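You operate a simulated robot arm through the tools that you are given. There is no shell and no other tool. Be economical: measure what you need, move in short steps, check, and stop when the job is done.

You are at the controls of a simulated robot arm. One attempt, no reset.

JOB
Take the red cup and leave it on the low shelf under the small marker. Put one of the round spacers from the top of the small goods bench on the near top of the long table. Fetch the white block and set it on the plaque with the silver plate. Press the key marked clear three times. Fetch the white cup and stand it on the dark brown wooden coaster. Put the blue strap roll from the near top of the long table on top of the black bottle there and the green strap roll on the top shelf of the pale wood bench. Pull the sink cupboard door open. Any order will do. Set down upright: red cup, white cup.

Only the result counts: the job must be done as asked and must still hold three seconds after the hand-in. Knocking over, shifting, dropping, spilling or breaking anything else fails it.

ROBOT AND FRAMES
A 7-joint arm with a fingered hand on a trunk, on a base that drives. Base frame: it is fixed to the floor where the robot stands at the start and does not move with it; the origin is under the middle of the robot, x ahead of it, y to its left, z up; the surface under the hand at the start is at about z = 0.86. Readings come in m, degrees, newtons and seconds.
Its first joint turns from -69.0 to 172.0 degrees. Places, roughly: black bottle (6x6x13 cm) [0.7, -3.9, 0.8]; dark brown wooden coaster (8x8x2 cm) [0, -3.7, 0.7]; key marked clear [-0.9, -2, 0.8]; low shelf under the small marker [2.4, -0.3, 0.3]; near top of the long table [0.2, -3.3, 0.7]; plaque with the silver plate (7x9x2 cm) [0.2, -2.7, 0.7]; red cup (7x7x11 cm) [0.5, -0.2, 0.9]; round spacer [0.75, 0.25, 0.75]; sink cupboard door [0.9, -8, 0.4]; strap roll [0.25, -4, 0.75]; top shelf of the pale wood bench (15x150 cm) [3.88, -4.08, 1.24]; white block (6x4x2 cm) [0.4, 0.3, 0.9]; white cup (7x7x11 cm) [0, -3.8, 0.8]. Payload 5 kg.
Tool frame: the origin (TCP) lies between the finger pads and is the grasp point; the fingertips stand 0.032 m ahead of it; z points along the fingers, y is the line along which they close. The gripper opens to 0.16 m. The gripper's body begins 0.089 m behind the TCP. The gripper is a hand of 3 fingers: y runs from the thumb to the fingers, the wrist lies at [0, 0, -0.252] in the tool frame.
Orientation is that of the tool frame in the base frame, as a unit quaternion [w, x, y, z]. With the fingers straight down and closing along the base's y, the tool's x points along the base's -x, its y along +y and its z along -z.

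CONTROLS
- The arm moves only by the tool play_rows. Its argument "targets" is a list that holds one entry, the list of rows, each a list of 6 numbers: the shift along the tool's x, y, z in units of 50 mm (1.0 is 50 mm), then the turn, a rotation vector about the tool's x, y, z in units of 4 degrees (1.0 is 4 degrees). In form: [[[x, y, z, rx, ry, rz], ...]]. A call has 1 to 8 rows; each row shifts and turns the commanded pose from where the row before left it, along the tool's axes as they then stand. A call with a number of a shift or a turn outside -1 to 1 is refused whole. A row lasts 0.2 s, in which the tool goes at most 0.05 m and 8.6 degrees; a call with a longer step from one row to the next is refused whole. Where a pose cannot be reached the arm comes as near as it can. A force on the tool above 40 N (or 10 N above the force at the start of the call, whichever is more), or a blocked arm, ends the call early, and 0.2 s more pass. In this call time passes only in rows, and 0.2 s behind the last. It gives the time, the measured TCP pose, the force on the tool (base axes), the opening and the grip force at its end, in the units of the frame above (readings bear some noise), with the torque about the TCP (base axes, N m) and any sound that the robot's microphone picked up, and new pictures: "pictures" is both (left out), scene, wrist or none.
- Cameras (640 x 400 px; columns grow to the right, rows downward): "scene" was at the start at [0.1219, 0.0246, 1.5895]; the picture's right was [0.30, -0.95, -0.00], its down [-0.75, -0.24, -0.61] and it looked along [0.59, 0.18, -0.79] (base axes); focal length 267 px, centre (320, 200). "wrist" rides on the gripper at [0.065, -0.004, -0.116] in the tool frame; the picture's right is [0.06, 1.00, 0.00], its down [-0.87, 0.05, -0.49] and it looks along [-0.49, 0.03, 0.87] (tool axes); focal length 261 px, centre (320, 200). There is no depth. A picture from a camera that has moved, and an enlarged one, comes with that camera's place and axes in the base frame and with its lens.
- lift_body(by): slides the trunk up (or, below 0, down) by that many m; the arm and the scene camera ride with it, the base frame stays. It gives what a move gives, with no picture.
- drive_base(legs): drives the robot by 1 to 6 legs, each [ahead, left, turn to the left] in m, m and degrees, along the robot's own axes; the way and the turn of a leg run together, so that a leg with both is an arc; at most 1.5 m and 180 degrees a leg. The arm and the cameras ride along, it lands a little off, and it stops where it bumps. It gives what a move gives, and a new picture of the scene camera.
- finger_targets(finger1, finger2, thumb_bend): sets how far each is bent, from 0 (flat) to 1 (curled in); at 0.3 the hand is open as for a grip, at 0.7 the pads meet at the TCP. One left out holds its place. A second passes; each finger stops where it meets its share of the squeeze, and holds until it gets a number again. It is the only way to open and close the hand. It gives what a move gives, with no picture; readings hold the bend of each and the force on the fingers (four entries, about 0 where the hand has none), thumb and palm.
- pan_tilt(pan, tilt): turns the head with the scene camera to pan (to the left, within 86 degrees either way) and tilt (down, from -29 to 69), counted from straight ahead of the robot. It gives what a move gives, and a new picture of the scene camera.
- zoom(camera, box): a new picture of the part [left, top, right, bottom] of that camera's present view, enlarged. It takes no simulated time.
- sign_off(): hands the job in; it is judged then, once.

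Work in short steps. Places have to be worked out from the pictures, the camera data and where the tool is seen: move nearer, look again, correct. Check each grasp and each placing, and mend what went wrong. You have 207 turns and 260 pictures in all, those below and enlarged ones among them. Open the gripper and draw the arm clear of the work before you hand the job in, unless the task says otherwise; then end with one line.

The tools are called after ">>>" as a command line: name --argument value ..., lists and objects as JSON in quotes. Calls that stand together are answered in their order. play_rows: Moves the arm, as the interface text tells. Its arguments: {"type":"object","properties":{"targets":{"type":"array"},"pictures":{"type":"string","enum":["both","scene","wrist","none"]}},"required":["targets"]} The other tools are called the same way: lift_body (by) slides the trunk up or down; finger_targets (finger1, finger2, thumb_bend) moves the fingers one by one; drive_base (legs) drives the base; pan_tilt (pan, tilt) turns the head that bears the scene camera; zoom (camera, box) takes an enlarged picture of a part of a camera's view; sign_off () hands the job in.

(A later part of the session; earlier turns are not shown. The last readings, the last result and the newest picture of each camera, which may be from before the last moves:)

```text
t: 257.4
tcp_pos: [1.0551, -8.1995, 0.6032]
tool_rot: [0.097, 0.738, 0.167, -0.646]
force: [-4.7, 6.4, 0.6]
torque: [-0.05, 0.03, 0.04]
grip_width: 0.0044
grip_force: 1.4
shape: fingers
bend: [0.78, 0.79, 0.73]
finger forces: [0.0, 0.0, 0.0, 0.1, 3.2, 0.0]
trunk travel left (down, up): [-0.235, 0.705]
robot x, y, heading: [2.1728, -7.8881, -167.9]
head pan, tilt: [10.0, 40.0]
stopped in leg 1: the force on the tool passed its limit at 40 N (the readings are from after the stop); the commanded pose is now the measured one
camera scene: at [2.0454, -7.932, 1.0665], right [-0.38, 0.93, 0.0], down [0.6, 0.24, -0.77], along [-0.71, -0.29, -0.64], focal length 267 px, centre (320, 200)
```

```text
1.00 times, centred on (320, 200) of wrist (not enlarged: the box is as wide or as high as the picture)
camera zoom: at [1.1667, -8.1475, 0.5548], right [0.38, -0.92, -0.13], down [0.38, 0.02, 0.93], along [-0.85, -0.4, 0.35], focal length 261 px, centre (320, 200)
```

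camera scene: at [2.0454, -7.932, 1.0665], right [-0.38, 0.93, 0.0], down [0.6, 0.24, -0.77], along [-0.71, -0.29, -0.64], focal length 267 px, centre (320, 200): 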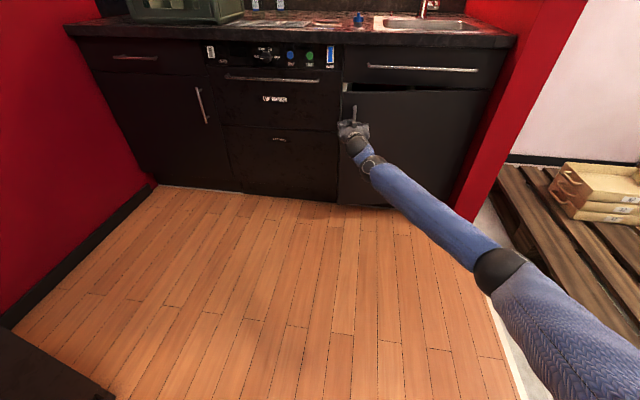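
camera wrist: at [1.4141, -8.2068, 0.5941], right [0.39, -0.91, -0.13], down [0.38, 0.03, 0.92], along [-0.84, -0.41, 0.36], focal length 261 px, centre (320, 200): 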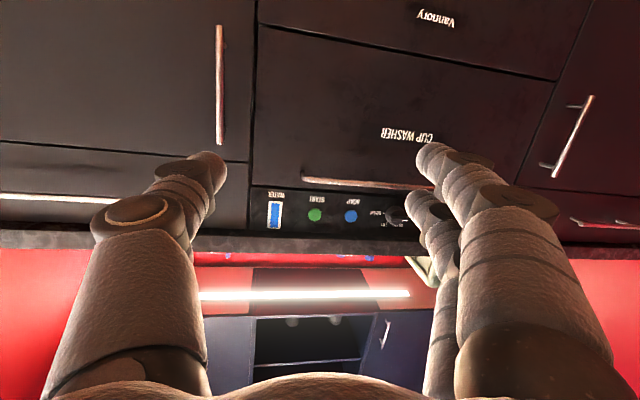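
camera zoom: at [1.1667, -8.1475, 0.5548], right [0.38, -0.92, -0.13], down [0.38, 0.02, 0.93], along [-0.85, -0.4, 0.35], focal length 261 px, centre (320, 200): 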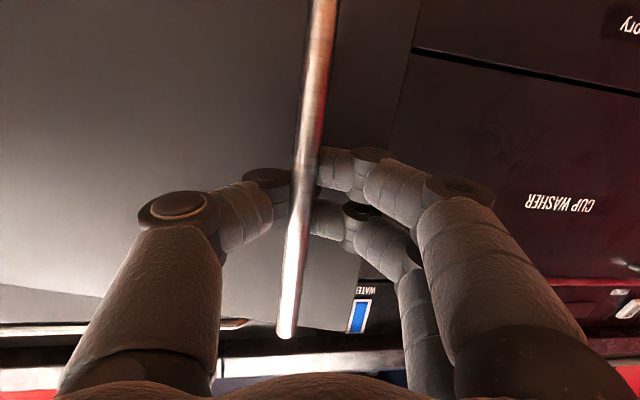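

The door is opening (~11°). I continue along its arc by driving back and to the right.

>>> drive_base --legs '[[-0.088, -0.042, 0], [-0.08, -0.056, 0]]'

```text
t: 259.2
tcp_pos: [1.1992, -8.071, 0.6034]
tool_rot: [0.096, 0.738, 0.167, -0.646]
force: [0.4, -0.6, 0.0]
torque: [0.0, -0.02, 0.04]
grip_width: 0.0037
grip_force: 0.0
shape: fingers
bend: [0.79, 0.79, 0.73]
finger forces: [0.0, 0.0, 0.1, 0.0, 0.0, 0.0]
trunk travel left (down, up): [-0.235, 0.705]
robot x, y, heading: [2.3183, -7.7592, -167.8]
head pan, tilt: [10.0, 40.0]
camera scene: at [2.1892, -7.8011, 1.0665], right [-0.38, 0.93, 0.0], down [0.6, 0.24, -0.77], along [-0.71, -0.29, -0.64], focal length 267 px, centre (320, 200)
```

scene: 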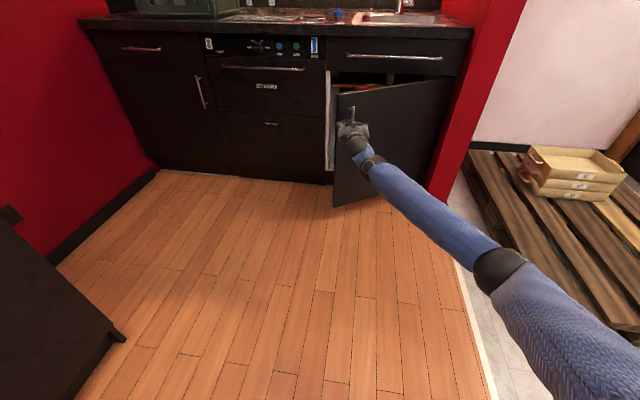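

~30° open. Continuing along the arc.

>>> drive_base --legs '[[-0.073, -0.068, 0], [-0.06, -0.08, 0], [-0.046, -0.089, 0]]'

```text
t: 261.9
tcp_pos: [1.3236, -7.8007, 0.604]
tool_rot: [0.097, 0.738, 0.168, -0.646]
force: [-7.7, 0.1, 1.2]
torque: [-0.19, 0.29, 0.44]
grip_width: 0.0034
grip_force: 13.8
shape: fingers
bend: [0.78, 0.79, 0.73]
finger forces: [19.8, 8.3, 0.0, 0.0, 0.1, 0.0]
trunk travel left (down, up): [-0.235, 0.705]
robot x, y, heading: [2.4423, -7.4907, -167.8]
head pan, tilt: [10.0, 40.0]
camera scene: at [2.3142, -7.53, 1.0665], right [-0.38, 0.93, 0.0], down [0.6, 0.24, -0.77], along [-0.71, -0.29, -0.64], focal length 267 px, centre (320, 200)
```

scene: 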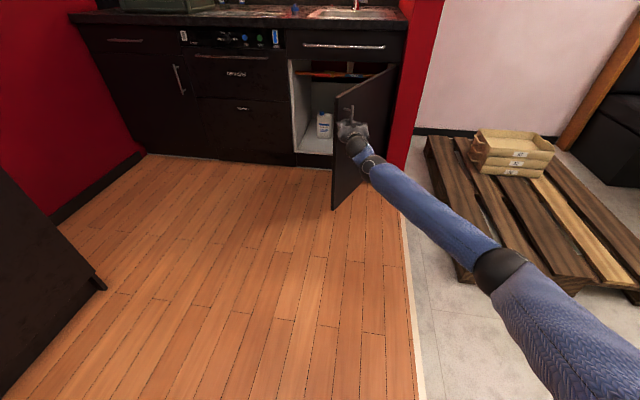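

~60° open. A little more, then release.

>>> drive_base --legs '[[-0.03, -0.095, 0]]'

>>> finger_targets --finger1 0.4 --finger2 0.4 --thumb_bend 0.4

>>> zoom --camera "wrist" --box '[0, 0, 640, 400]'

```text
t: 263.0
tcp_pos: [1.3341, -7.7043, 0.6042]
tool_rot: [0.098, 0.738, 0.168, -0.647]
force: [-9.3, -4.2, 3.0]
torque: [-0.43, 0.31, 1.8]
grip_width: 0.0049
grip_force: 42.7
shape: fingers
bend: [0.74, 0.76, 0.74]
finger forces: [17.4, 68.0, 0.0, 0.0, 0.1, 0.1]
trunk travel left (down, up): [-0.235, 0.705]
robot x, y, heading: [2.4533, -7.3875, -167.7]
head pan, tilt: [10.0, 40.0]
camera scene: at [2.3225, -7.4305, 1.0665], right [-0.38, 0.93, 0.0], down [0.59, 0.24, -0.77], along [-0.71, -0.29, -0.64], focal length 267 px, centre (320, 200)
```

scene: 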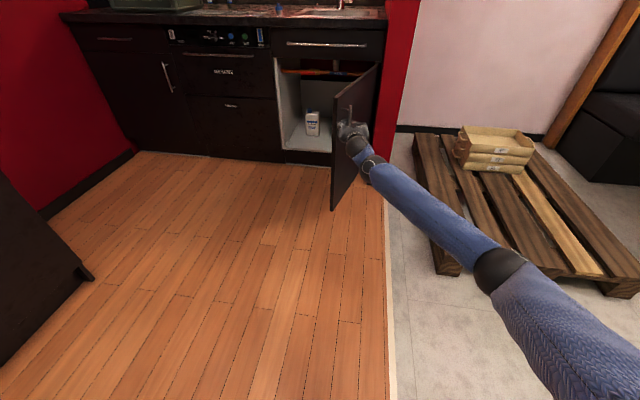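

```text
t: 264.0
tcp_pos: [1.3323, -7.7041, 0.6046]
tool_rot: [0.098, 0.738, 0.168, -0.646]
force: [0.3, -0.2, -0.7]
torque: [0.03, 0.02, -0.01]
grip_width: 0.1283
grip_force: 0.0
shape: fingers
bend: [0.4, 0.4, 0.4]
finger forces: [0.0, 0.0, 0.1, 0.0, 0.1, 0.0]
trunk travel left (down, up): [-0.235, 0.705]
robot x, y, heading: [2.4507, -7.3904, -167.7]
head pan, tilt: [10.0, 40.0]
```

```text
1.00 times, centred on (320, 200) of wrist (not enlarged: the box is as wide or as high as the picture)
camera zoom: at [1.445, -7.6496, 0.5558], right [0.38, -0.91, -0.13], down [0.38, 0.02, 0.92], along [-0.84, -0.4, 0.36], focal length 261 px, centre (320, 200)
```

zoom: 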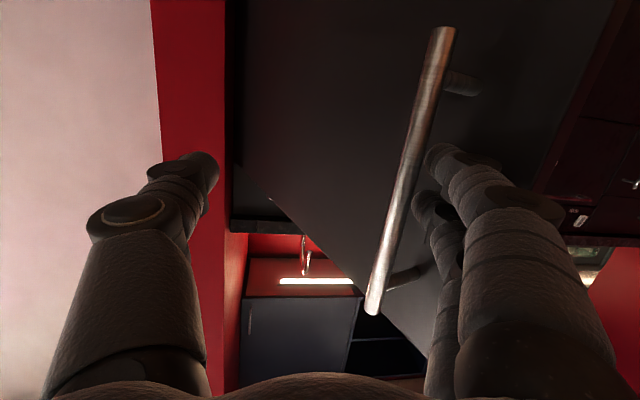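

Door is ~70° open. I back out straight in +x so the fingers slide free of the bar.

>>> drive_base --legs '[[-0.12, 0.026, 0], [-0.2, 0.0, 0]]'

```text
t: 266.5
tcp_pos: [1.6516, -7.6549, 0.6041]
tool_rot: [0.096, 0.738, 0.166, -0.647]
force: [0.0, 0.2, 0.3]
torque: [0.01, 0.01, 0.02]
grip_width: 0.1283
grip_force: 0.0
shape: fingers
bend: [0.4, 0.4, 0.4]
finger forces: [0.1, 0.0, 0.0, 0.1, 0.1, 0.0]
trunk travel left (down, up): [-0.235, 0.705]
robot x, y, heading: [2.7714, -7.3428, -167.8]
head pan, tilt: [10.0, 40.0]
camera scene: at [2.6424, -7.3871, 1.0665], right [-0.38, 0.93, 0.0], down [0.6, 0.24, -0.77], along [-0.71, -0.29, -0.64], focal length 267 px, centre (320, 200)
```

scene: 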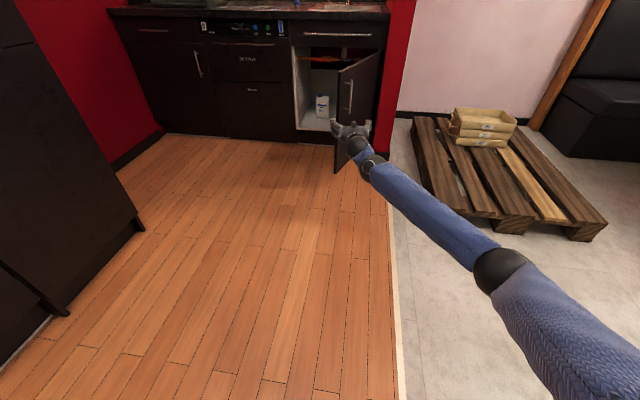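

Door remains open. Now back to the start area for the red cup: I raise the trunk, turn to +y and drive.

>>> lift_body --by 0.4

>>> drive_base --legs '[[0, 0, -102], [1.5, 0.25, 0], [1.5, 0, 0], [1.2, 0, 0]]'

>>> pan_tilt --pan 0 --tilt 22

```text
t: 270.3
tcp_pos: [1.6525, -7.6554, 1.0036]
tool_rot: [0.096, 0.738, 0.166, -0.647]
force: [-0.3, 0.2, -0.1]
torque: [-0.01, -0.05, -0.01]
grip_width: 0.1284
grip_force: 0.0
shape: fingers
bend: [0.4, 0.4, 0.4]
finger forces: [0.0, 0.0, 0.0, 0.1, 0.0, 0.0]
trunk travel left (down, up): [-0.635, 0.305]
robot x, y, heading: [2.7713, -7.3445, -167.9]
head pan, tilt: [10.0, 40.0]
```

```text
refused: leg 2 is longer than a leg can be; nothing moved
```

```text
t: 271.1
tcp_pos: [1.6528, -7.6561, 1.0043]
tool_rot: [0.097, 0.738, 0.167, -0.647]
force: [0.0, 0.3, 1.1]
torque: [0.0, 0.02, -0.02]
grip_width: 0.1284
grip_force: 0.0
shape: fingers
bend: [0.4, 0.4, 0.4]
finger forces: [0.0, 0.1, 0.1, 0.1, 0.1, 0.0]
trunk travel left (down, up): [-0.635, 0.305]
robot x, y, heading: [2.7695, -7.3478, -167.8]
head pan, tilt: [0.0, 22.0]
camera scene: at [2.6303, -7.3746, 1.4946], right [-0.21, 0.98, 0.0], down [0.37, 0.08, -0.93], along [-0.91, -0.19, -0.38], focal length 267 px, centre (320, 200)
```

scene: 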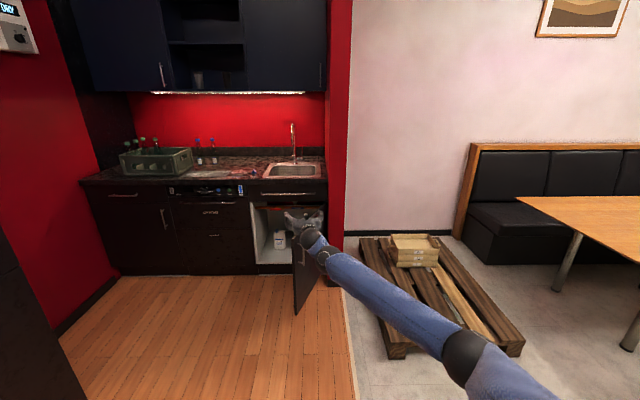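

>>> drive_base --legs '[[0, 0, -102], [1.4, 0.25, 0], [1.4, 0, 0], [1.3, 0, 0]]'

```text
t: 295.0
tcp_pos: [2.6818, -2.1485, 1.0035]
tool_rot: [-0.453, 0.583, -0.483, -0.471]
force: [0.6, 0.2, 0.1]
torque: [0.01, -0.01, 0.01]
grip_width: 0.1285
grip_force: 0.0
shape: fingers
bend: [0.4, 0.4, 0.4]
finger forces: [0.0, 0.0, 0.1, 0.0, 0.0, 0.0]
trunk travel left (down, up): [-0.635, 0.305]
robot x, y, heading: [2.6907, -3.311, 86.9]
head pan, tilt: [0.0, 22.0]
camera scene: at [2.7, -3.1627, 1.4946], right [1.0, -0.05, 0.0], down [-0.02, -0.37, -0.93], along [0.05, 0.93, -0.38], focal length 267 px, centre (320, 200)
```

scene: 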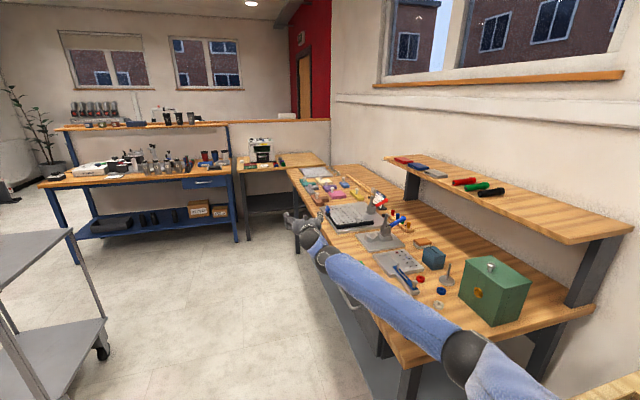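

>>> zoom --camera "scene" --box '[170, 110, 340, 260]'

```text
2.67 times, centred on (255, 185) of scene
camera zoom: at [2.7, -3.1627, 1.4946], right [1.0, -0.05, 0.0], down [-0.02, -0.37, -0.93], along [0.05, 0.93, -0.38], focal length 711 px, centre (493, 240)
```

zoom: 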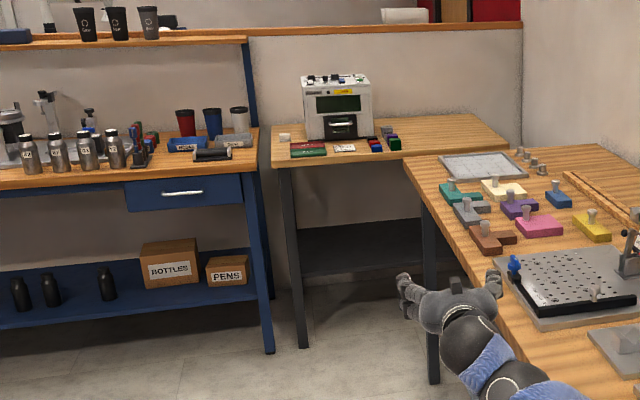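

The small table beside the blue bench has the free dark low shelf (target). First I go get the red cup: raise the trunk fully and drive around.

>>> lift_body --by 0.3

>>> drive_base --legs '[[0, 0, 93], [0.45, 0, 0], [0, -0.93, 0], [0, -0.93, 0], [1.0, 0, 0], [1.0, 0, 0]]'

```text
t: 298.0
tcp_pos: [2.6813, -2.1475, 1.3045]
tool_rot: [-0.453, 0.582, -0.483, -0.471]
force: [-0.8, 0.1, -0.3]
torque: [0.02, 0.0, 0.02]
grip_width: 0.1285
grip_force: 0.0
shape: fingers
bend: [0.4, 0.4, 0.4]
finger forces: [0.0, 0.1, 0.0, 0.0, 0.0, 0.0]
trunk travel left (down, up): [-0.935, 0.005]
robot x, y, heading: [2.6918, -3.3127, 87.4]
head pan, tilt: [0.0, 22.0]
```

```text
t: 323.4
tcp_pos: [-0.9483, -1.5191, 1.3027]
tool_rot: [0.03, 0.751, 0.09, -0.654]
force: [-0.1, -0.8, -0.3]
torque: [0.02, -0.02, -0.05]
grip_width: 0.1283
grip_force: 0.0
shape: fingers
bend: [0.4, 0.4, 0.4]
finger forces: [0.1, 0.0, 0.0, 0.1, 0.0, 0.1]
trunk travel left (down, up): [-0.935, 0.005]
robot x, y, heading: [0.2085, -1.4425, -179.9]
head pan, tilt: [0.0, 22.0]
camera scene: at [0.0657, -1.4434, 1.7946], right [-0.01, 1.0, 0.0], down [0.38, 0.0, -0.93], along [-0.93, 0.0, -0.38], focal length 267 px, centre (320, 200)
```

scene: 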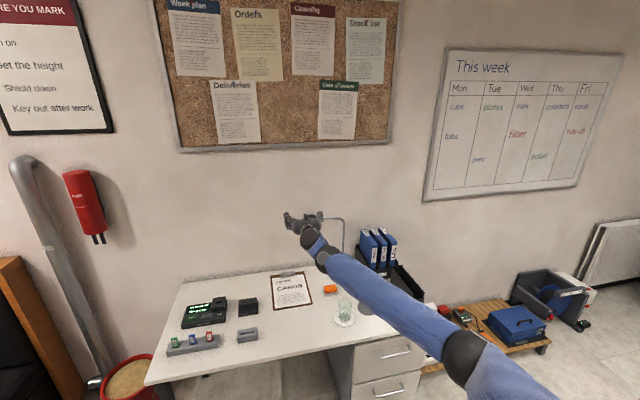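

>>> drive_base --legs '[[0, 0, -90], [0, 0.72, 0], [1.25, 0, 0], [0, 0, -90]]'

>>> pan_tilt --pan -5 --tilt 45

```text
t: 341.0
tcp_pos: [0.6723, -0.092, 1.3043]
tool_rot: [0.653, -0.086, 0.752, 0.026]
force: [0.2, 0.0, -0.5]
torque: [0.01, -0.03, 0.0]
grip_width: 0.1285
grip_force: 0.0
shape: fingers
bend: [0.4, 0.4, 0.4]
finger forces: [0.1, 0.1, 0.0, 0.0, 0.1, 0.0]
trunk travel left (down, up): [-0.935, 0.005]
robot x, y, heading: [-0.4876, -0.1589, -0.2]
head pan, tilt: [0.0, 22.0]
camera scene: at [-0.3436, -0.155, 1.7946], right [0.0, -1.0, 0.0], down [-0.37, 0.0, -0.93], along [0.93, 0.0, -0.37], focal length 267 px, centre (320, 200)
```

scene: 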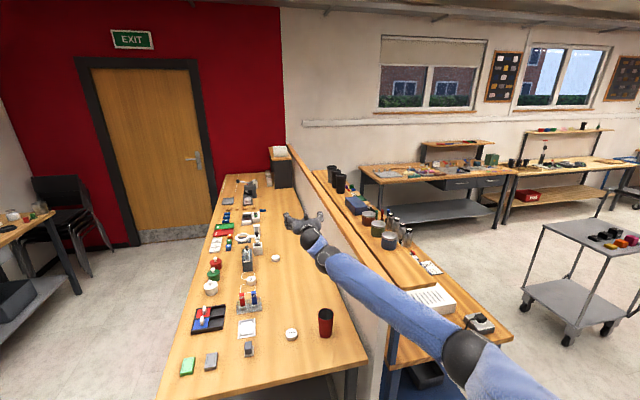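

```text
t: 341.9
tcp_pos: [0.672, -0.0941, 1.3034]
tool_rot: [0.654, -0.086, 0.751, 0.027]
force: [0.6, 0.2, 0.1]
torque: [-0.03, 0.0, -0.01]
grip_width: 0.1284
grip_force: 0.0
shape: fingers
bend: [0.4, 0.4, 0.4]
finger forces: [0.1, 0.0, 0.0, 0.0, 0.0, 0.1]
trunk travel left (down, up): [-0.935, 0.005]
robot x, y, heading: [-0.4868, -0.1592, -0.3]
head pan, tilt: [-5.0, 45.0]
camera scene: at [-0.3553, -0.1617, 1.7593], right [-0.09, -1.0, 0.0], down [-0.7, 0.06, -0.71], along [0.7, -0.06, -0.71], focal length 267 px, centre (320, 200)
```

scene: 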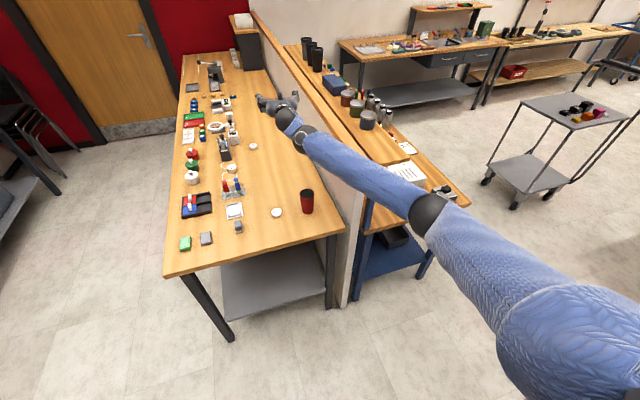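

Cup ≈(0.478,−0.176). I tilt the tool to 45°, then move to a pre-grasp above and in front of the cup.

>>> play_rows --targets '[[[0, 0, 0, 0, 0.97, 0], [0, 0, 0, 0, 0.97, 0], [0, 0, 0, 0, 0.97, 0], [0, 0, 0, 0, 0.97, 0], [0, 0, 0, 0, 0.97, 0], [0, 0, 0, 0, 0.97, 0], [0, 0, 0, 0, 0.97, 0], [0, 0, 0, 0, 0.97, 0]]]' --pictures "none"

>>> play_rows --targets '[[[0.6, -0.1, 0, 0, 0.9, 0], [0.9, -0.11, -0.06, 0, 0.4, 0], [0.92, -0.11, -0.06, 0, 0, 0], [0.92, -0.11, -0.06, 0, 0, 0], [0.92, -0.11, -0.06, 0, 0, 0], [0.92, -0.11, -0.06, 0, 0, 0], [0.92, -0.11, -0.06, 0, 0, 0]]]' --pictures "both"

```text
t: 343.6
tcp_pos: [0.671, -0.0924, 1.3031]
tool_rot: [0.428, -0.09, 0.899, 0.002]
force: [0.5, 1.0, -0.9]
torque: [0.02, 0.0, -0.02]
grip_width: 0.1285
grip_force: 0.1
shape: fingers
bend: [0.4, 0.4, 0.4]
finger forces: [0.0, 0.0, 0.0, 0.0, 0.0, 0.0]
trunk travel left (down, up): [-0.935, 0.005]
robot x, y, heading: [-0.4885, -0.1533, -0.5]
head pan, tilt: [-5.0, 45.0]
```

```text
t: 345.2
tcp_pos: [0.4573, -0.1821, 1.1005]
tool_rot: [0.388, -0.091, 0.917, -0.001]
force: [-0.5, -0.3, 0.0]
torque: [-0.02, 0.02, -0.02]
grip_width: 0.1284
grip_force: 0.1
shape: fingers
bend: [0.4, 0.4, 0.4]
finger forces: [0.0, 0.0, 0.0, 0.0, 0.0, 0.1]
trunk travel left (down, up): [-0.935, 0.005]
robot x, y, heading: [-0.4888, -0.1577, -0.3]
head pan, tilt: [-5.0, 45.0]
camera scene: at [-0.3564, -0.1633, 1.7594], right [-0.09, -1.0, 0.0], down [-0.7, 0.07, -0.71], along [0.7, -0.06, -0.71], focal length 267 px, centre (320, 200)
camera wrist: at [0.3305, -0.2049, 1.1343], right [-0.21, 0.97, -0.12], down [0.23, 0.16, 0.96], along [0.95, 0.17, -0.26], focal length 261 px, centre (320, 200)
```

scene: 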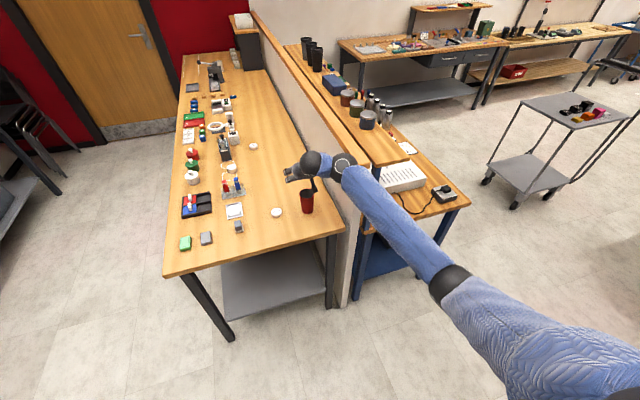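
wrist: 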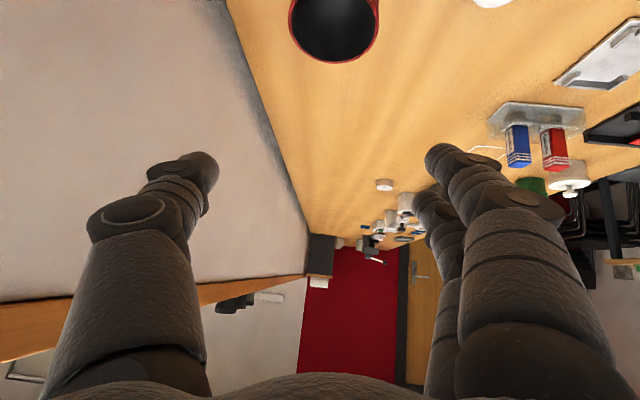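

>>> play_rows --targets '[[[0.77, 0.073, -0.125, 0, 0, 0], [0.77, 0.073, -0.125, 0, 0, 0], [0.77, 0.073, -0.125, 0, 0, 0]]]' --pictures "both"

```text
t: 346.1
tcp_pos: [0.3638, -0.1915, 1.0308]
tool_rot: [0.387, -0.092, 0.917, -0.001]
force: [0.2, 0.1, 0.3]
torque: [0.0, 0.04, 0.02]
grip_width: 0.1285
grip_force: 0.1
shape: fingers
bend: [0.4, 0.4, 0.4]
finger forces: [0.0, 0.0, 0.1, 0.0, 0.1, 0.0]
trunk travel left (down, up): [-0.935, 0.005]
robot x, y, heading: [-0.484, -0.1594, -0.1]
head pan, tilt: [-5.0, 45.0]
camera scene: at [-0.3561, -0.1625, 1.7593], right [-0.09, -1.0, 0.0], down [-0.7, 0.06, -0.71], along [0.7, -0.06, -0.71], focal length 267 px, centre (320, 200)
camera wrist: at [0.2379, -0.2156, 1.0651], right [-0.21, 0.97, -0.12], down [0.24, 0.17, 0.96], along [0.95, 0.17, -0.26], focal length 261 px, centre (320, 200)
```

scene: 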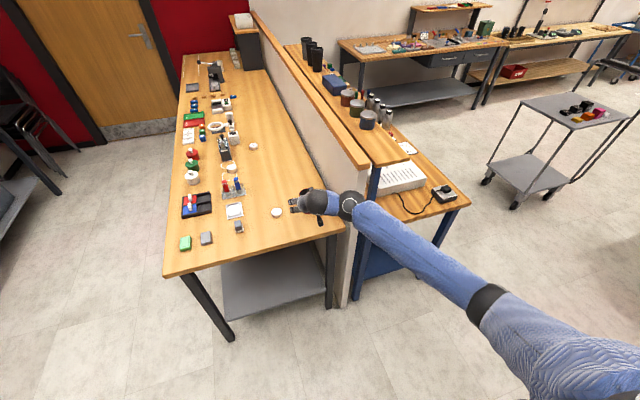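
wrist: 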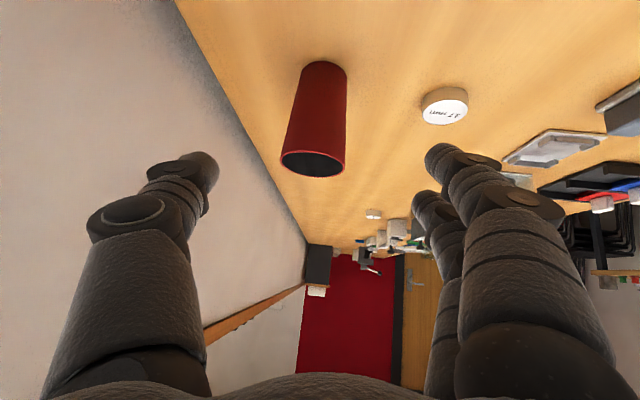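

Aligned. I advance 0.15 m along the tool axis and close on the cup.

>>> play_rows --targets '[[[0, -0.02, 0.98, 0, 0, 0], [0, -0.02, 0.98, 0, 0, 0], [0, -0.02, 0.98, 0, 0, 0]]]' --pictures "wrist"

>>> finger_targets --finger1 0.58 --finger2 0.58 --thumb_bend 0.58

>>> finger_targets --finger1 0.66 --finger2 0.66 --thumb_bend 0.66

>>> zoom --camera "wrist" --box '[0, 0, 640, 400]'

```text
t: 346.9
tcp_pos: [0.4711, -0.1848, 0.9261]
tool_rot: [0.388, -0.09, 0.917, -0.002]
force: [0.1, 0.5, -1.0]
torque: [0.02, 0.01, -0.01]
grip_width: 0.1286
grip_force: 0.0
shape: fingers
bend: [0.4, 0.4, 0.4]
finger forces: [0.0, 0.0, 0.0, 0.0, 0.1, 0.1]
trunk travel left (down, up): [-0.935, 0.005]
robot x, y, heading: [-0.4839, -0.1556, -0.4]
head pan, tilt: [-5.0, 45.0]
camera wrist: at [0.3445, -0.2063, 0.9602], right [-0.21, 0.97, -0.12], down [0.24, 0.17, 0.96], along [0.95, 0.17, -0.26], focal length 261 px, centre (320, 200)
```

wrist: 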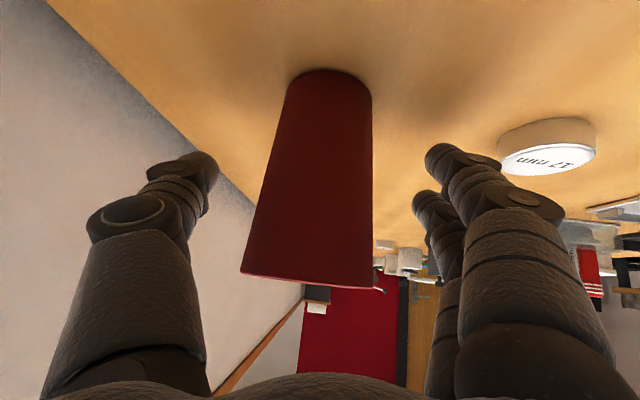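

```text
t: 347.9
tcp_pos: [0.4699, -0.183, 0.9262]
tool_rot: [0.388, -0.091, 0.917, 0.0]
force: [0.5, -0.4, -0.4]
torque: [0.01, 0.01, -0.01]
grip_width: 0.0628
grip_force: 1.9
shape: fingers
bend: [0.56, 0.57, 0.57]
finger forces: [1.1, 0.0, 0.1, 0.1, 1.3, 0.1]
trunk travel left (down, up): [-0.935, 0.005]
robot x, y, heading: [-0.4848, -0.1552, -0.2]
head pan, tilt: [-5.0, 45.0]
```

```text
t: 348.9
tcp_pos: [0.4704, -0.1832, 0.9267]
tool_rot: [0.387, -0.092, 0.917, 0.0]
force: [1.1, 0.5, -1.2]
torque: [0.0, -0.01, 0.02]
grip_width: 0.0602
grip_force: 9.9
shape: fingers
bend: [0.56, 0.59, 0.61]
finger forces: [5.2, 5.2, 0.1, 0.1, 10.3, 0.0]
trunk travel left (down, up): [-0.935, 0.005]
robot x, y, heading: [-0.4845, -0.1584, -0.1]
head pan, tilt: [-5.0, 45.0]
```

```text
1.00 times, centred on (320, 200) of wrist (not enlarged: the box is as wide or as high as the picture)
camera zoom: at [0.3433, -0.2062, 0.9616], right [-0.21, 0.97, -0.12], down [0.24, 0.17, 0.96], along [0.95, 0.17, -0.26], focal length 261 px, centre (320, 200)
```

zoom: 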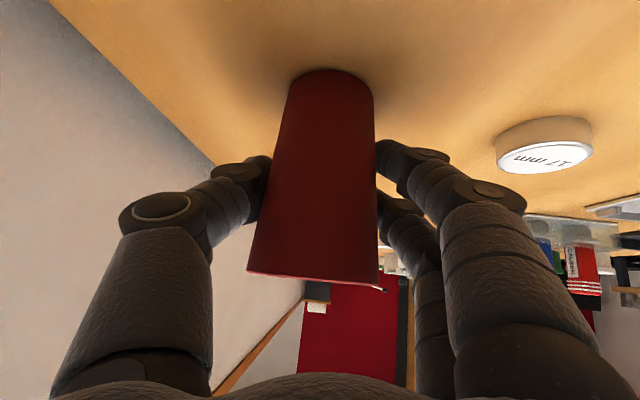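

Cup gripped. I lift it high (z≈1.43), to carry it above everything.

>>> play_rows --targets '[[[-0.6, -0.06, -0.59, 0, 0, 0], [-0.69, -0.07, -0.68, 0, 0, 0], [-0.69, -0.07, -0.68, 0, 0, 0], [-0.69, -0.07, -0.68, 0, 0, 0], [-0.69, -0.07, -0.68, 0, 0, 0], [-0.69, -0.07, -0.68, 0, 0, 0], [-0.69, -0.07, -0.68, 0, 0, 0], [-0.69, -0.07, -0.68, 0, 0, 0]]]' --pictures "none"

>>> play_rows --targets '[[[-0.69, -0.07, -0.68, 0, 0, 0], [-0.69, -0.07, -0.68, 0, 0, 0], [-0.5, -0.05, -0.5, 0, 0, 0]]]' --pictures "both"

```text
t: 350.6
tcp_pos: [0.4712, -0.1838, 1.3106]
tool_rot: [0.387, -0.091, 0.918, -0.002]
force: [0.4, -0.1, -1.6]
torque: [-0.01, -0.02, -0.03]
grip_width: 0.0598
grip_force: 9.4
shape: fingers
bend: [0.56, 0.59, 0.61]
finger forces: [4.8, 4.6, 0.0, 0.0, 9.5, 0.0]
trunk travel left (down, up): [-0.935, 0.005]
robot x, y, heading: [-0.4849, -0.157, -0.3]
head pan, tilt: [-5.0, 45.0]
```

```text
t: 351.4
tcp_pos: [0.4705, -0.1844, 1.4421]
tool_rot: [0.387, -0.091, 0.918, -0.001]
force: [-0.2, 0.1, -1.9]
torque: [0.02, 0.0, 0.0]
grip_width: 0.0597
grip_force: 9.6
shape: fingers
bend: [0.56, 0.59, 0.61]
finger forces: [4.8, 4.7, 0.0, 0.1, 9.6, 0.0]
trunk travel left (down, up): [-0.935, 0.005]
robot x, y, heading: [-0.4852, -0.1564, -0.3]
head pan, tilt: [-5.0, 45.0]
camera scene: at [-0.3554, -0.1618, 1.7591], right [-0.09, -1.0, 0.0], down [-0.7, 0.06, -0.71], along [0.7, -0.06, -0.71], focal length 267 px, centre (320, 200)
camera wrist: at [0.3444, -0.2071, 1.4773], right [-0.21, 0.97, -0.12], down [0.24, 0.17, 0.96], along [0.95, 0.17, -0.26], focal length 261 px, centre (320, 200)
```

scene: 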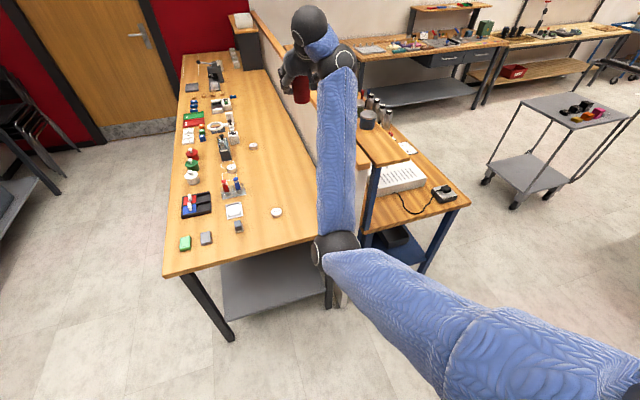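
wrist: 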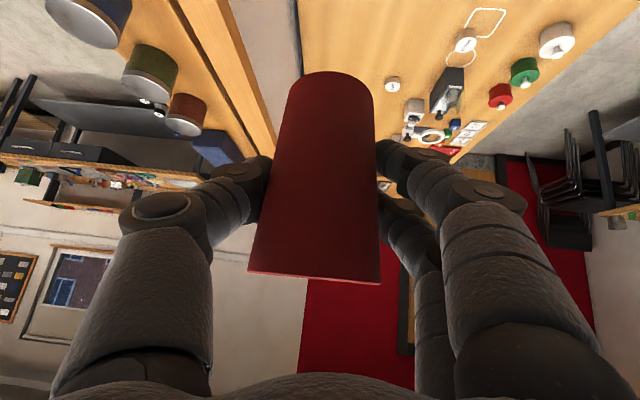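

Carrying route: turn left, back down the aisle, strafe right along the lane to face the small table.

>>> drive_base --legs '[[0, 0, 90.5], [-1.33, 0, 0], [0, -1.4, 0], [0, -1.35, 0]]'

>>> pan_tilt --pan 0 --tilt 40

```text
t: 375.0
tcp_pos: [2.2676, -0.5462, 1.4436]
tool_rot: [-0.272, 0.718, -0.579, -0.275]
force: [0.2, 0.2, -2.1]
torque: [-0.01, -0.01, 0.0]
grip_width: 0.0599
grip_force: 9.4
shape: fingers
bend: [0.56, 0.59, 0.61]
finger forces: [4.7, 4.6, 0.1, 0.0, 9.3, 0.0]
trunk travel left (down, up): [-0.935, 0.005]
robot x, y, heading: [2.2568, -1.5055, 90.8]
head pan, tilt: [-5.0, 45.0]
camera scene: at [2.2621, -1.3698, 1.7592], right [1.0, -0.07, 0.0], down [-0.05, -0.71, -0.71], along [0.05, 0.7, -0.71], focal length 267 px, centre (320, 200)
```

scene: 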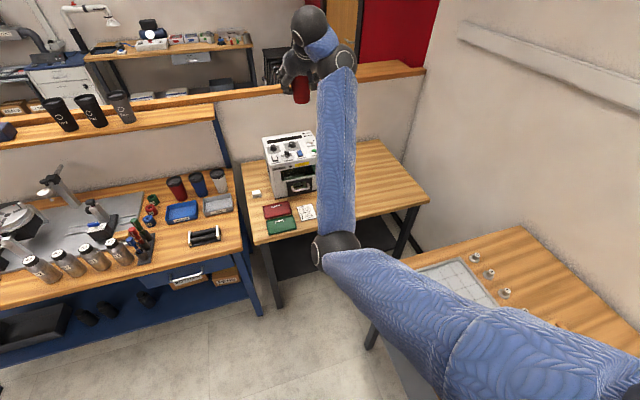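

```text
t: 375.7
tcp_pos: [2.2682, -0.5455, 1.4432]
tool_rot: [-0.272, 0.718, -0.578, -0.275]
force: [0.3, -0.3, -1.5]
torque: [-0.02, 0.0, 0.0]
grip_width: 0.0598
grip_force: 9.3
shape: fingers
bend: [0.56, 0.59, 0.61]
finger forces: [4.7, 4.6, 0.0, 0.0, 9.4, 0.1]
trunk travel left (down, up): [-0.935, 0.005]
robot x, y, heading: [2.2591, -1.5011, 90.8]
head pan, tilt: [0.0, 40.0]
camera scene: at [2.255, -1.3659, 1.7664], right [1.0, 0.01, 0.0], down [0.01, -0.64, -0.77], along [-0.01, 0.77, -0.64], focal length 267 px, centre (320, 200)
```

scene: 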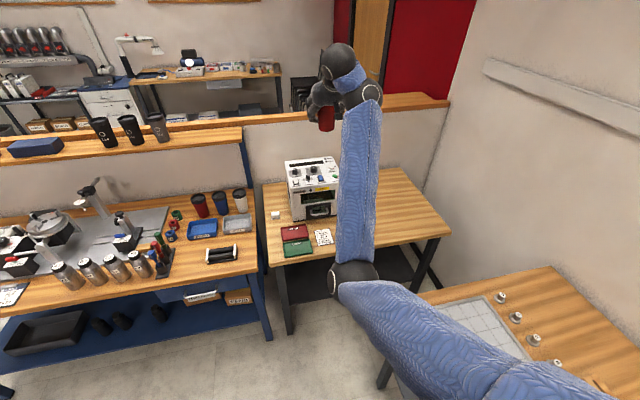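

I back off 0.45 m to have room in front of the table, then lower the trunk.

>>> drive_base --legs '[[-0.45, -0.05, 0]]'

>>> lift_body --by -0.4

>>> lift_body --by -0.4

>>> play_rows --targets '[[[0.6, 0.06, 0.6, 0, 0, 0], [0.6, 0.06, 0.6, 0, 0, 0], [0.6, 0.06, 0.6, 0, 0, 0], [0.6, 0.06, 0.6, 0, 0, 0], [0.4, 0.04, 0.4, 0, 0, 0]]]' --pictures "both"

```text
t: 378.4
tcp_pos: [2.324, -0.998, 1.4452]
tool_rot: [-0.273, 0.717, -0.579, -0.275]
force: [0.3, 0.2, -1.6]
torque: [-0.05, -0.03, 0.01]
grip_width: 0.0597
grip_force: 9.6
shape: fingers
bend: [0.56, 0.59, 0.61]
finger forces: [4.7, 4.6, 0.0, 0.0, 9.3, 0.0]
trunk travel left (down, up): [-0.935, 0.005]
robot x, y, heading: [2.3138, -1.9542, 90.5]
head pan, tilt: [0.0, 40.0]
camera scene: at [2.311, -1.8189, 1.7665], right [1.0, 0.01, 0.0], down [0.01, -0.64, -0.77], along [-0.01, 0.77, -0.64], focal length 267 px, centre (320, 200)
```

scene: 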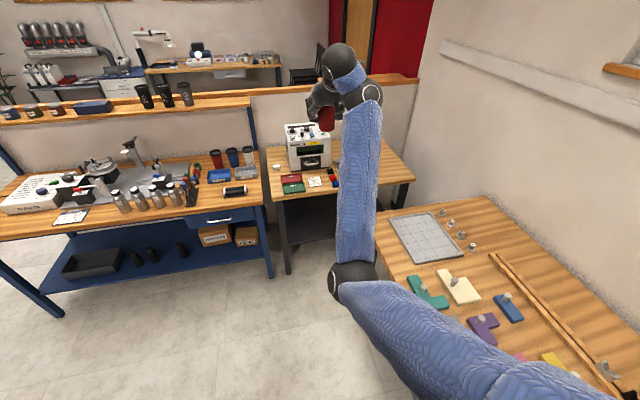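

```text
t: 382.3
tcp_pos: [2.3246, -0.9984, 1.0427]
tool_rot: [-0.272, 0.718, -0.578, -0.275]
force: [-0.5, 0.0, -0.8]
torque: [0.03, -0.02, -0.02]
grip_width: 0.0597
grip_force: 9.5
shape: fingers
bend: [0.56, 0.59, 0.61]
finger forces: [4.7, 4.6, 0.0, 0.0, 9.3, 0.0]
trunk travel left (down, up): [-0.535, 0.405]
robot x, y, heading: [2.3141, -1.9541, 90.7]
head pan, tilt: [0.0, 40.0]
```

```text
t: 386.1
tcp_pos: [2.3245, -0.9977, 0.6435]
tool_rot: [-0.273, 0.717, -0.579, -0.275]
force: [-0.6, -0.8, -2.0]
torque: [-0.02, -0.01, 0.02]
grip_width: 0.0596
grip_force: 9.3
shape: fingers
bend: [0.56, 0.59, 0.61]
finger forces: [4.8, 4.7, 0.0, 0.0, 9.2, 0.0]
trunk travel left (down, up): [-0.135, 0.805]
robot x, y, heading: [2.3114, -1.9565, 90.8]
head pan, tilt: [0.0, 40.0]
```

```text
t: 387.3
tcp_pos: [2.3236, -0.9971, 0.4433]
tool_rot: [-0.272, 0.718, -0.578, -0.276]
force: [-0.2, -0.2, -1.1]
torque: [-0.04, 0.0, -0.01]
grip_width: 0.0597
grip_force: 9.7
shape: fingers
bend: [0.56, 0.59, 0.61]
finger forces: [4.7, 4.7, 0.0, 0.0, 9.2, 0.0]
trunk travel left (down, up): [-0.135, 0.805]
robot x, y, heading: [2.3123, -1.954, 90.6]
head pan, tilt: [0.0, 40.0]
camera scene: at [2.3107, -1.8189, 0.9665], right [1.0, 0.01, 0.0], down [0.01, -0.64, -0.77], along [-0.01, 0.77, -0.64], focal length 267 px, centre (320, 200)
camera wrist: at [2.3483, -1.1236, 0.4773], right [-0.97, -0.22, -0.12], down [-0.17, 0.23, 0.96], along [-0.19, 0.95, -0.26], focal length 261 px, centre (320, 200)
```

scene: 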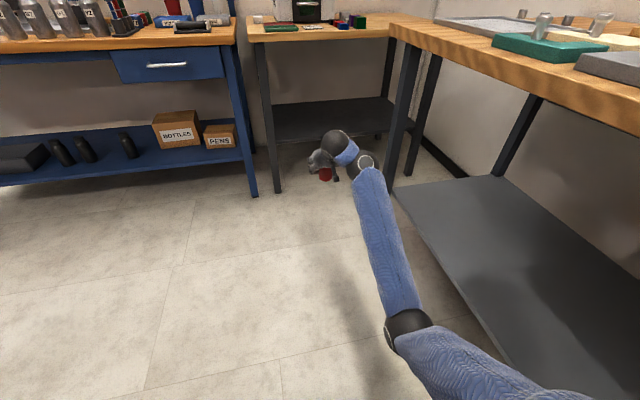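
wrist: 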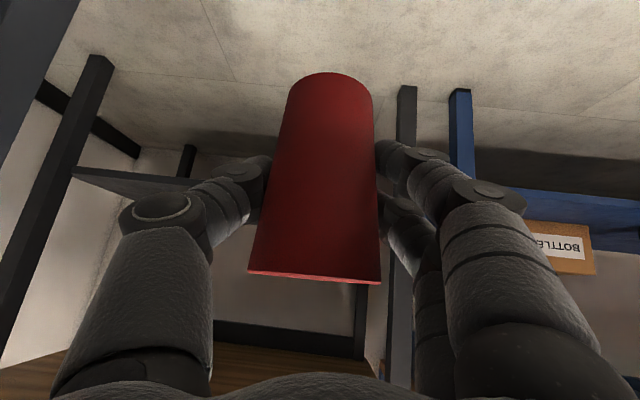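

>>> zoom --camera "scene" --box '[240, 60, 440, 200]'

```text
2.86 times, centred on (340, 130) of scene
camera zoom: at [2.3107, -1.8189, 0.9665], right [1.0, 0.01, 0.0], down [0.01, -0.64, -0.77], along [-0.01, 0.77, -0.64], focal length 762 px, centre (263, 400)
```

zoom: 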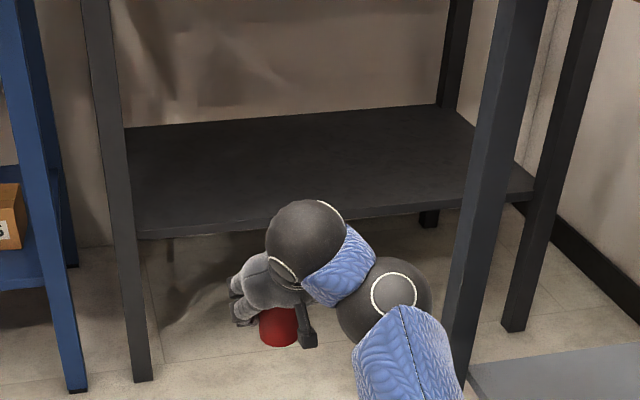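

Shelf front edge ≈y −0.47…−0.53 at z≈0.3, free. I shift left 7 cm and drive ahead part of the way.

>>> drive_base --legs '[[0, 0.07, 0], [0.35, 0, 0]]'

>>> play_rows --targets '[[[-0.49, 0, 0.5, 0, 0, 0], [-0.49, 0, 0.5, 0, 0, 0], [-0.49, 0, 0.5, 0, 0, 0]]]' --pictures "both"

```text
t: 390.2
tcp_pos: [2.2526, -0.6421, 0.4435]
tool_rot: [-0.273, 0.717, -0.58, -0.275]
force: [0.6, 0.3, -1.9]
torque: [0.0, -0.02, 0.03]
grip_width: 0.0597
grip_force: 9.0
shape: fingers
bend: [0.56, 0.59, 0.61]
finger forces: [4.7, 4.7, 0.0, 0.0, 9.3, 0.0]
trunk travel left (down, up): [-0.135, 0.805]
robot x, y, heading: [2.2387, -1.6044, 90.7]
head pan, tilt: [0.0, 40.0]
camera scene: at [2.2367, -1.463, 0.9665], right [1.0, 0.01, 0.0], down [0.01, -0.64, -0.77], along [-0.01, 0.77, -0.64], focal length 267 px, centre (320, 200)
```

scene: 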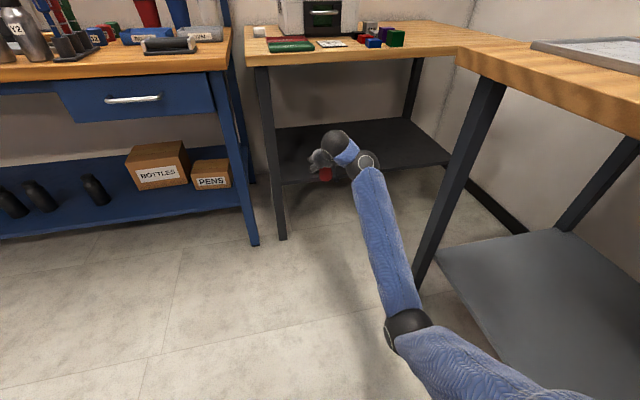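

```text
t: 391.0
tcp_pos: [2.2337, -0.5385, 0.4429]
tool_rot: [-0.272, 0.717, -0.579, -0.275]
force: [-0.1, 0.8, -2.0]
torque: [-0.01, 0.0, 0.0]
grip_width: 0.0599
grip_force: 9.4
shape: fingers
bend: [0.56, 0.59, 0.61]
finger forces: [4.7, 4.7, 0.0, 0.0, 9.3, 0.0]
trunk travel left (down, up): [-0.135, 0.805]
robot x, y, heading: [2.2389, -1.6013, 90.9]
head pan, tilt: [0.0, 40.0]
camera scene: at [2.2368, -1.463, 0.9664], right [1.0, 0.01, 0.0], down [0.01, -0.64, -0.77], along [-0.01, 0.77, -0.64], focal length 267 px, centre (320, 200)
camera wrist: at [2.2575, -0.6644, 0.4764], right [-0.97, -0.22, -0.12], down [-0.17, 0.23, 0.96], along [-0.19, 0.95, -0.26], focal length 261 px, centre (320, 200)
```

scene: 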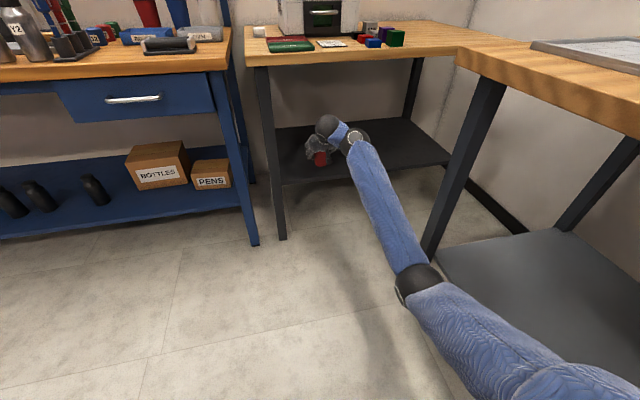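
wrist: 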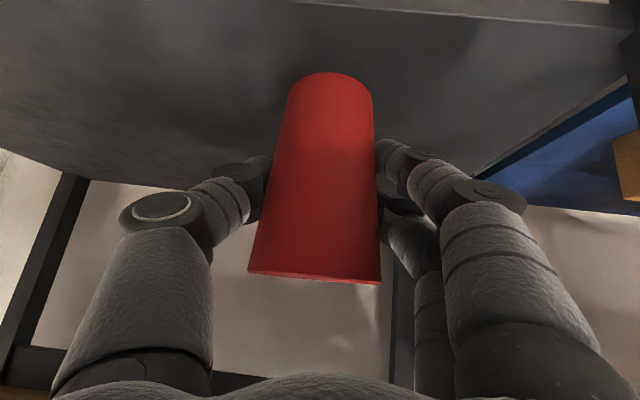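

Another 13 cm ahead brings the cup over the shelf.

>>> drive_base --legs '[[0.14, 0, 0]]'

>>> play_rows --targets '[[[0.2, 0.02, 0.2, 0, 0, 0], [0.2, 0.02, 0.2, 0, 0, 0]]]' --pictures "both"

```text
t: 392.3
tcp_pos: [2.2298, -0.3987, 0.4424]
tool_rot: [-0.272, 0.718, -0.579, -0.275]
force: [0.0, 0.4, -1.5]
torque: [-0.03, -0.01, -0.02]
grip_width: 0.0598
grip_force: 9.1
shape: fingers
bend: [0.56, 0.59, 0.61]
finger forces: [4.7, 4.6, 0.0, 0.0, 9.4, 0.0]
trunk travel left (down, up): [-0.135, 0.805]
robot x, y, heading: [2.2374, -1.4601, 90.9]
head pan, tilt: [0.0, 40.0]
camera scene: at [2.2351, -1.3233, 0.9665], right [1.0, 0.01, 0.0], down [0.01, -0.64, -0.77], along [-0.01, 0.77, -0.64], focal length 267 px, centre (320, 200)
```

scene: 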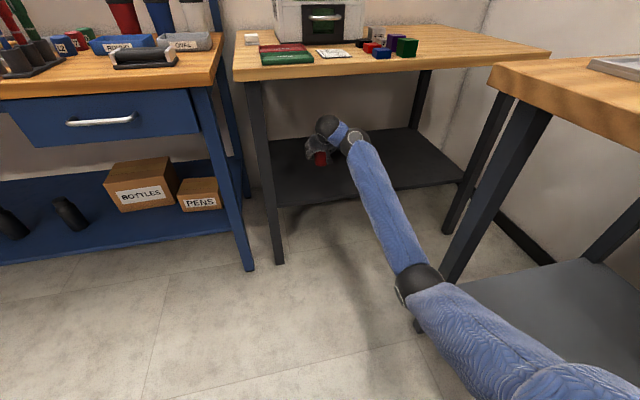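

```text
t: 392.9
tcp_pos: [2.2326, -0.3986, 0.4137]
tool_rot: [-0.272, 0.718, -0.579, -0.274]
force: [1.1, -0.3, -1.5]
torque: [-0.03, -0.01, -0.03]
grip_width: 0.0597
grip_force: 9.1
shape: fingers
bend: [0.56, 0.59, 0.61]
finger forces: [4.7, 4.6, 0.1, 0.0, 9.3, 0.1]
trunk travel left (down, up): [-0.135, 0.805]
robot x, y, heading: [2.2382, -1.4614, 90.6]
head pan, tilt: [0.0, 40.0]
camera scene: at [2.2351, -1.3232, 0.9665], right [1.0, 0.01, 0.0], down [0.01, -0.64, -0.77], along [-0.01, 0.77, -0.64], focal length 267 px, centre (320, 200)
camera wrist: at [2.2555, -0.5246, 0.4481], right [-0.97, -0.22, -0.12], down [-0.17, 0.23, 0.96], along [-0.19, 0.95, -0.26], focal length 261 px, centre (320, 200)
```

scene: 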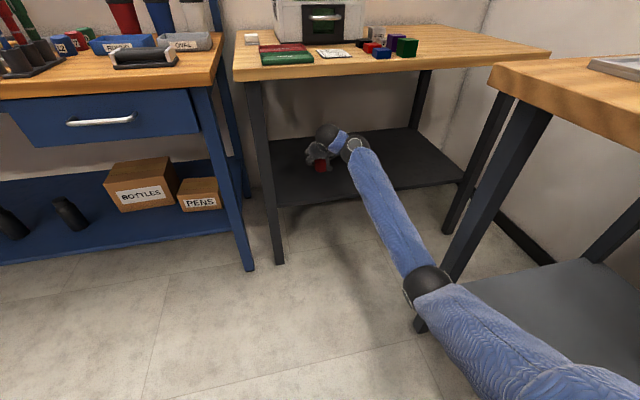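
wrist: 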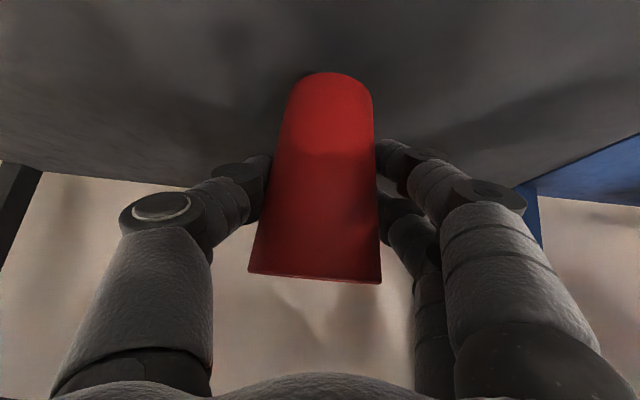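

>>> play_rows --targets '[[[0.07, 0.007, 0.07, 0, 0, 0], [0.07, 0.007, 0.07, 0, 0, 0], [0.07, 0.007, 0.07, 0, 0, 0], [0.07, 0.007, 0.07, 0, 0, 0]]]' --pictures "none"

>>> play_rows --targets '[[[0.043, 0.004, 0.042, 0, 0, 0], [0.043, 0.004, 0.042, 0, 0, 0], [0.043, 0.004, 0.042, 0, 0, 0]]]' --pictures "wrist"

```text
t: 393.9
tcp_pos: [2.2304, -0.3974, 0.3946]
tool_rot: [-0.272, 0.718, -0.579, -0.275]
force: [-0.8, 0.6, -1.4]
torque: [0.0, -0.03, 0.02]
grip_width: 0.0599
grip_force: 9.6
shape: fingers
bend: [0.56, 0.59, 0.61]
finger forces: [4.5, 4.6, 0.0, 0.1, 9.2, 0.1]
trunk travel left (down, up): [-0.135, 0.805]
robot x, y, heading: [2.2362, -1.4641, 90.6]
head pan, tilt: [0.0, 40.0]
```

```text
t: 394.7
tcp_pos: [2.2288, -0.3989, 0.3859]
tool_rot: [-0.272, 0.717, -0.579, -0.276]
force: [1.9, 3.0, 10.7]
torque: [0.12, 0.07, -0.04]
grip_width: 0.0596
grip_force: 10.5
shape: fingers
bend: [0.57, 0.59, 0.61]
finger forces: [4.8, 4.3, 0.0, 0.1, 11.5, 0.0]
trunk travel left (down, up): [-0.135, 0.805]
robot x, y, heading: [2.2368, -1.4604, 90.6]
head pan, tilt: [0.0, 40.0]
camera wrist: at [2.2528, -0.5252, 0.4201], right [-0.97, -0.22, -0.12], down [-0.17, 0.23, 0.96], along [-0.19, 0.95, -0.26], focal length 261 px, centre (320, 200)
```

wrist: 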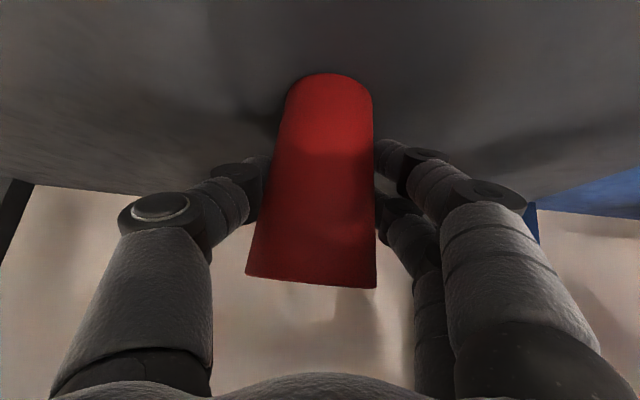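

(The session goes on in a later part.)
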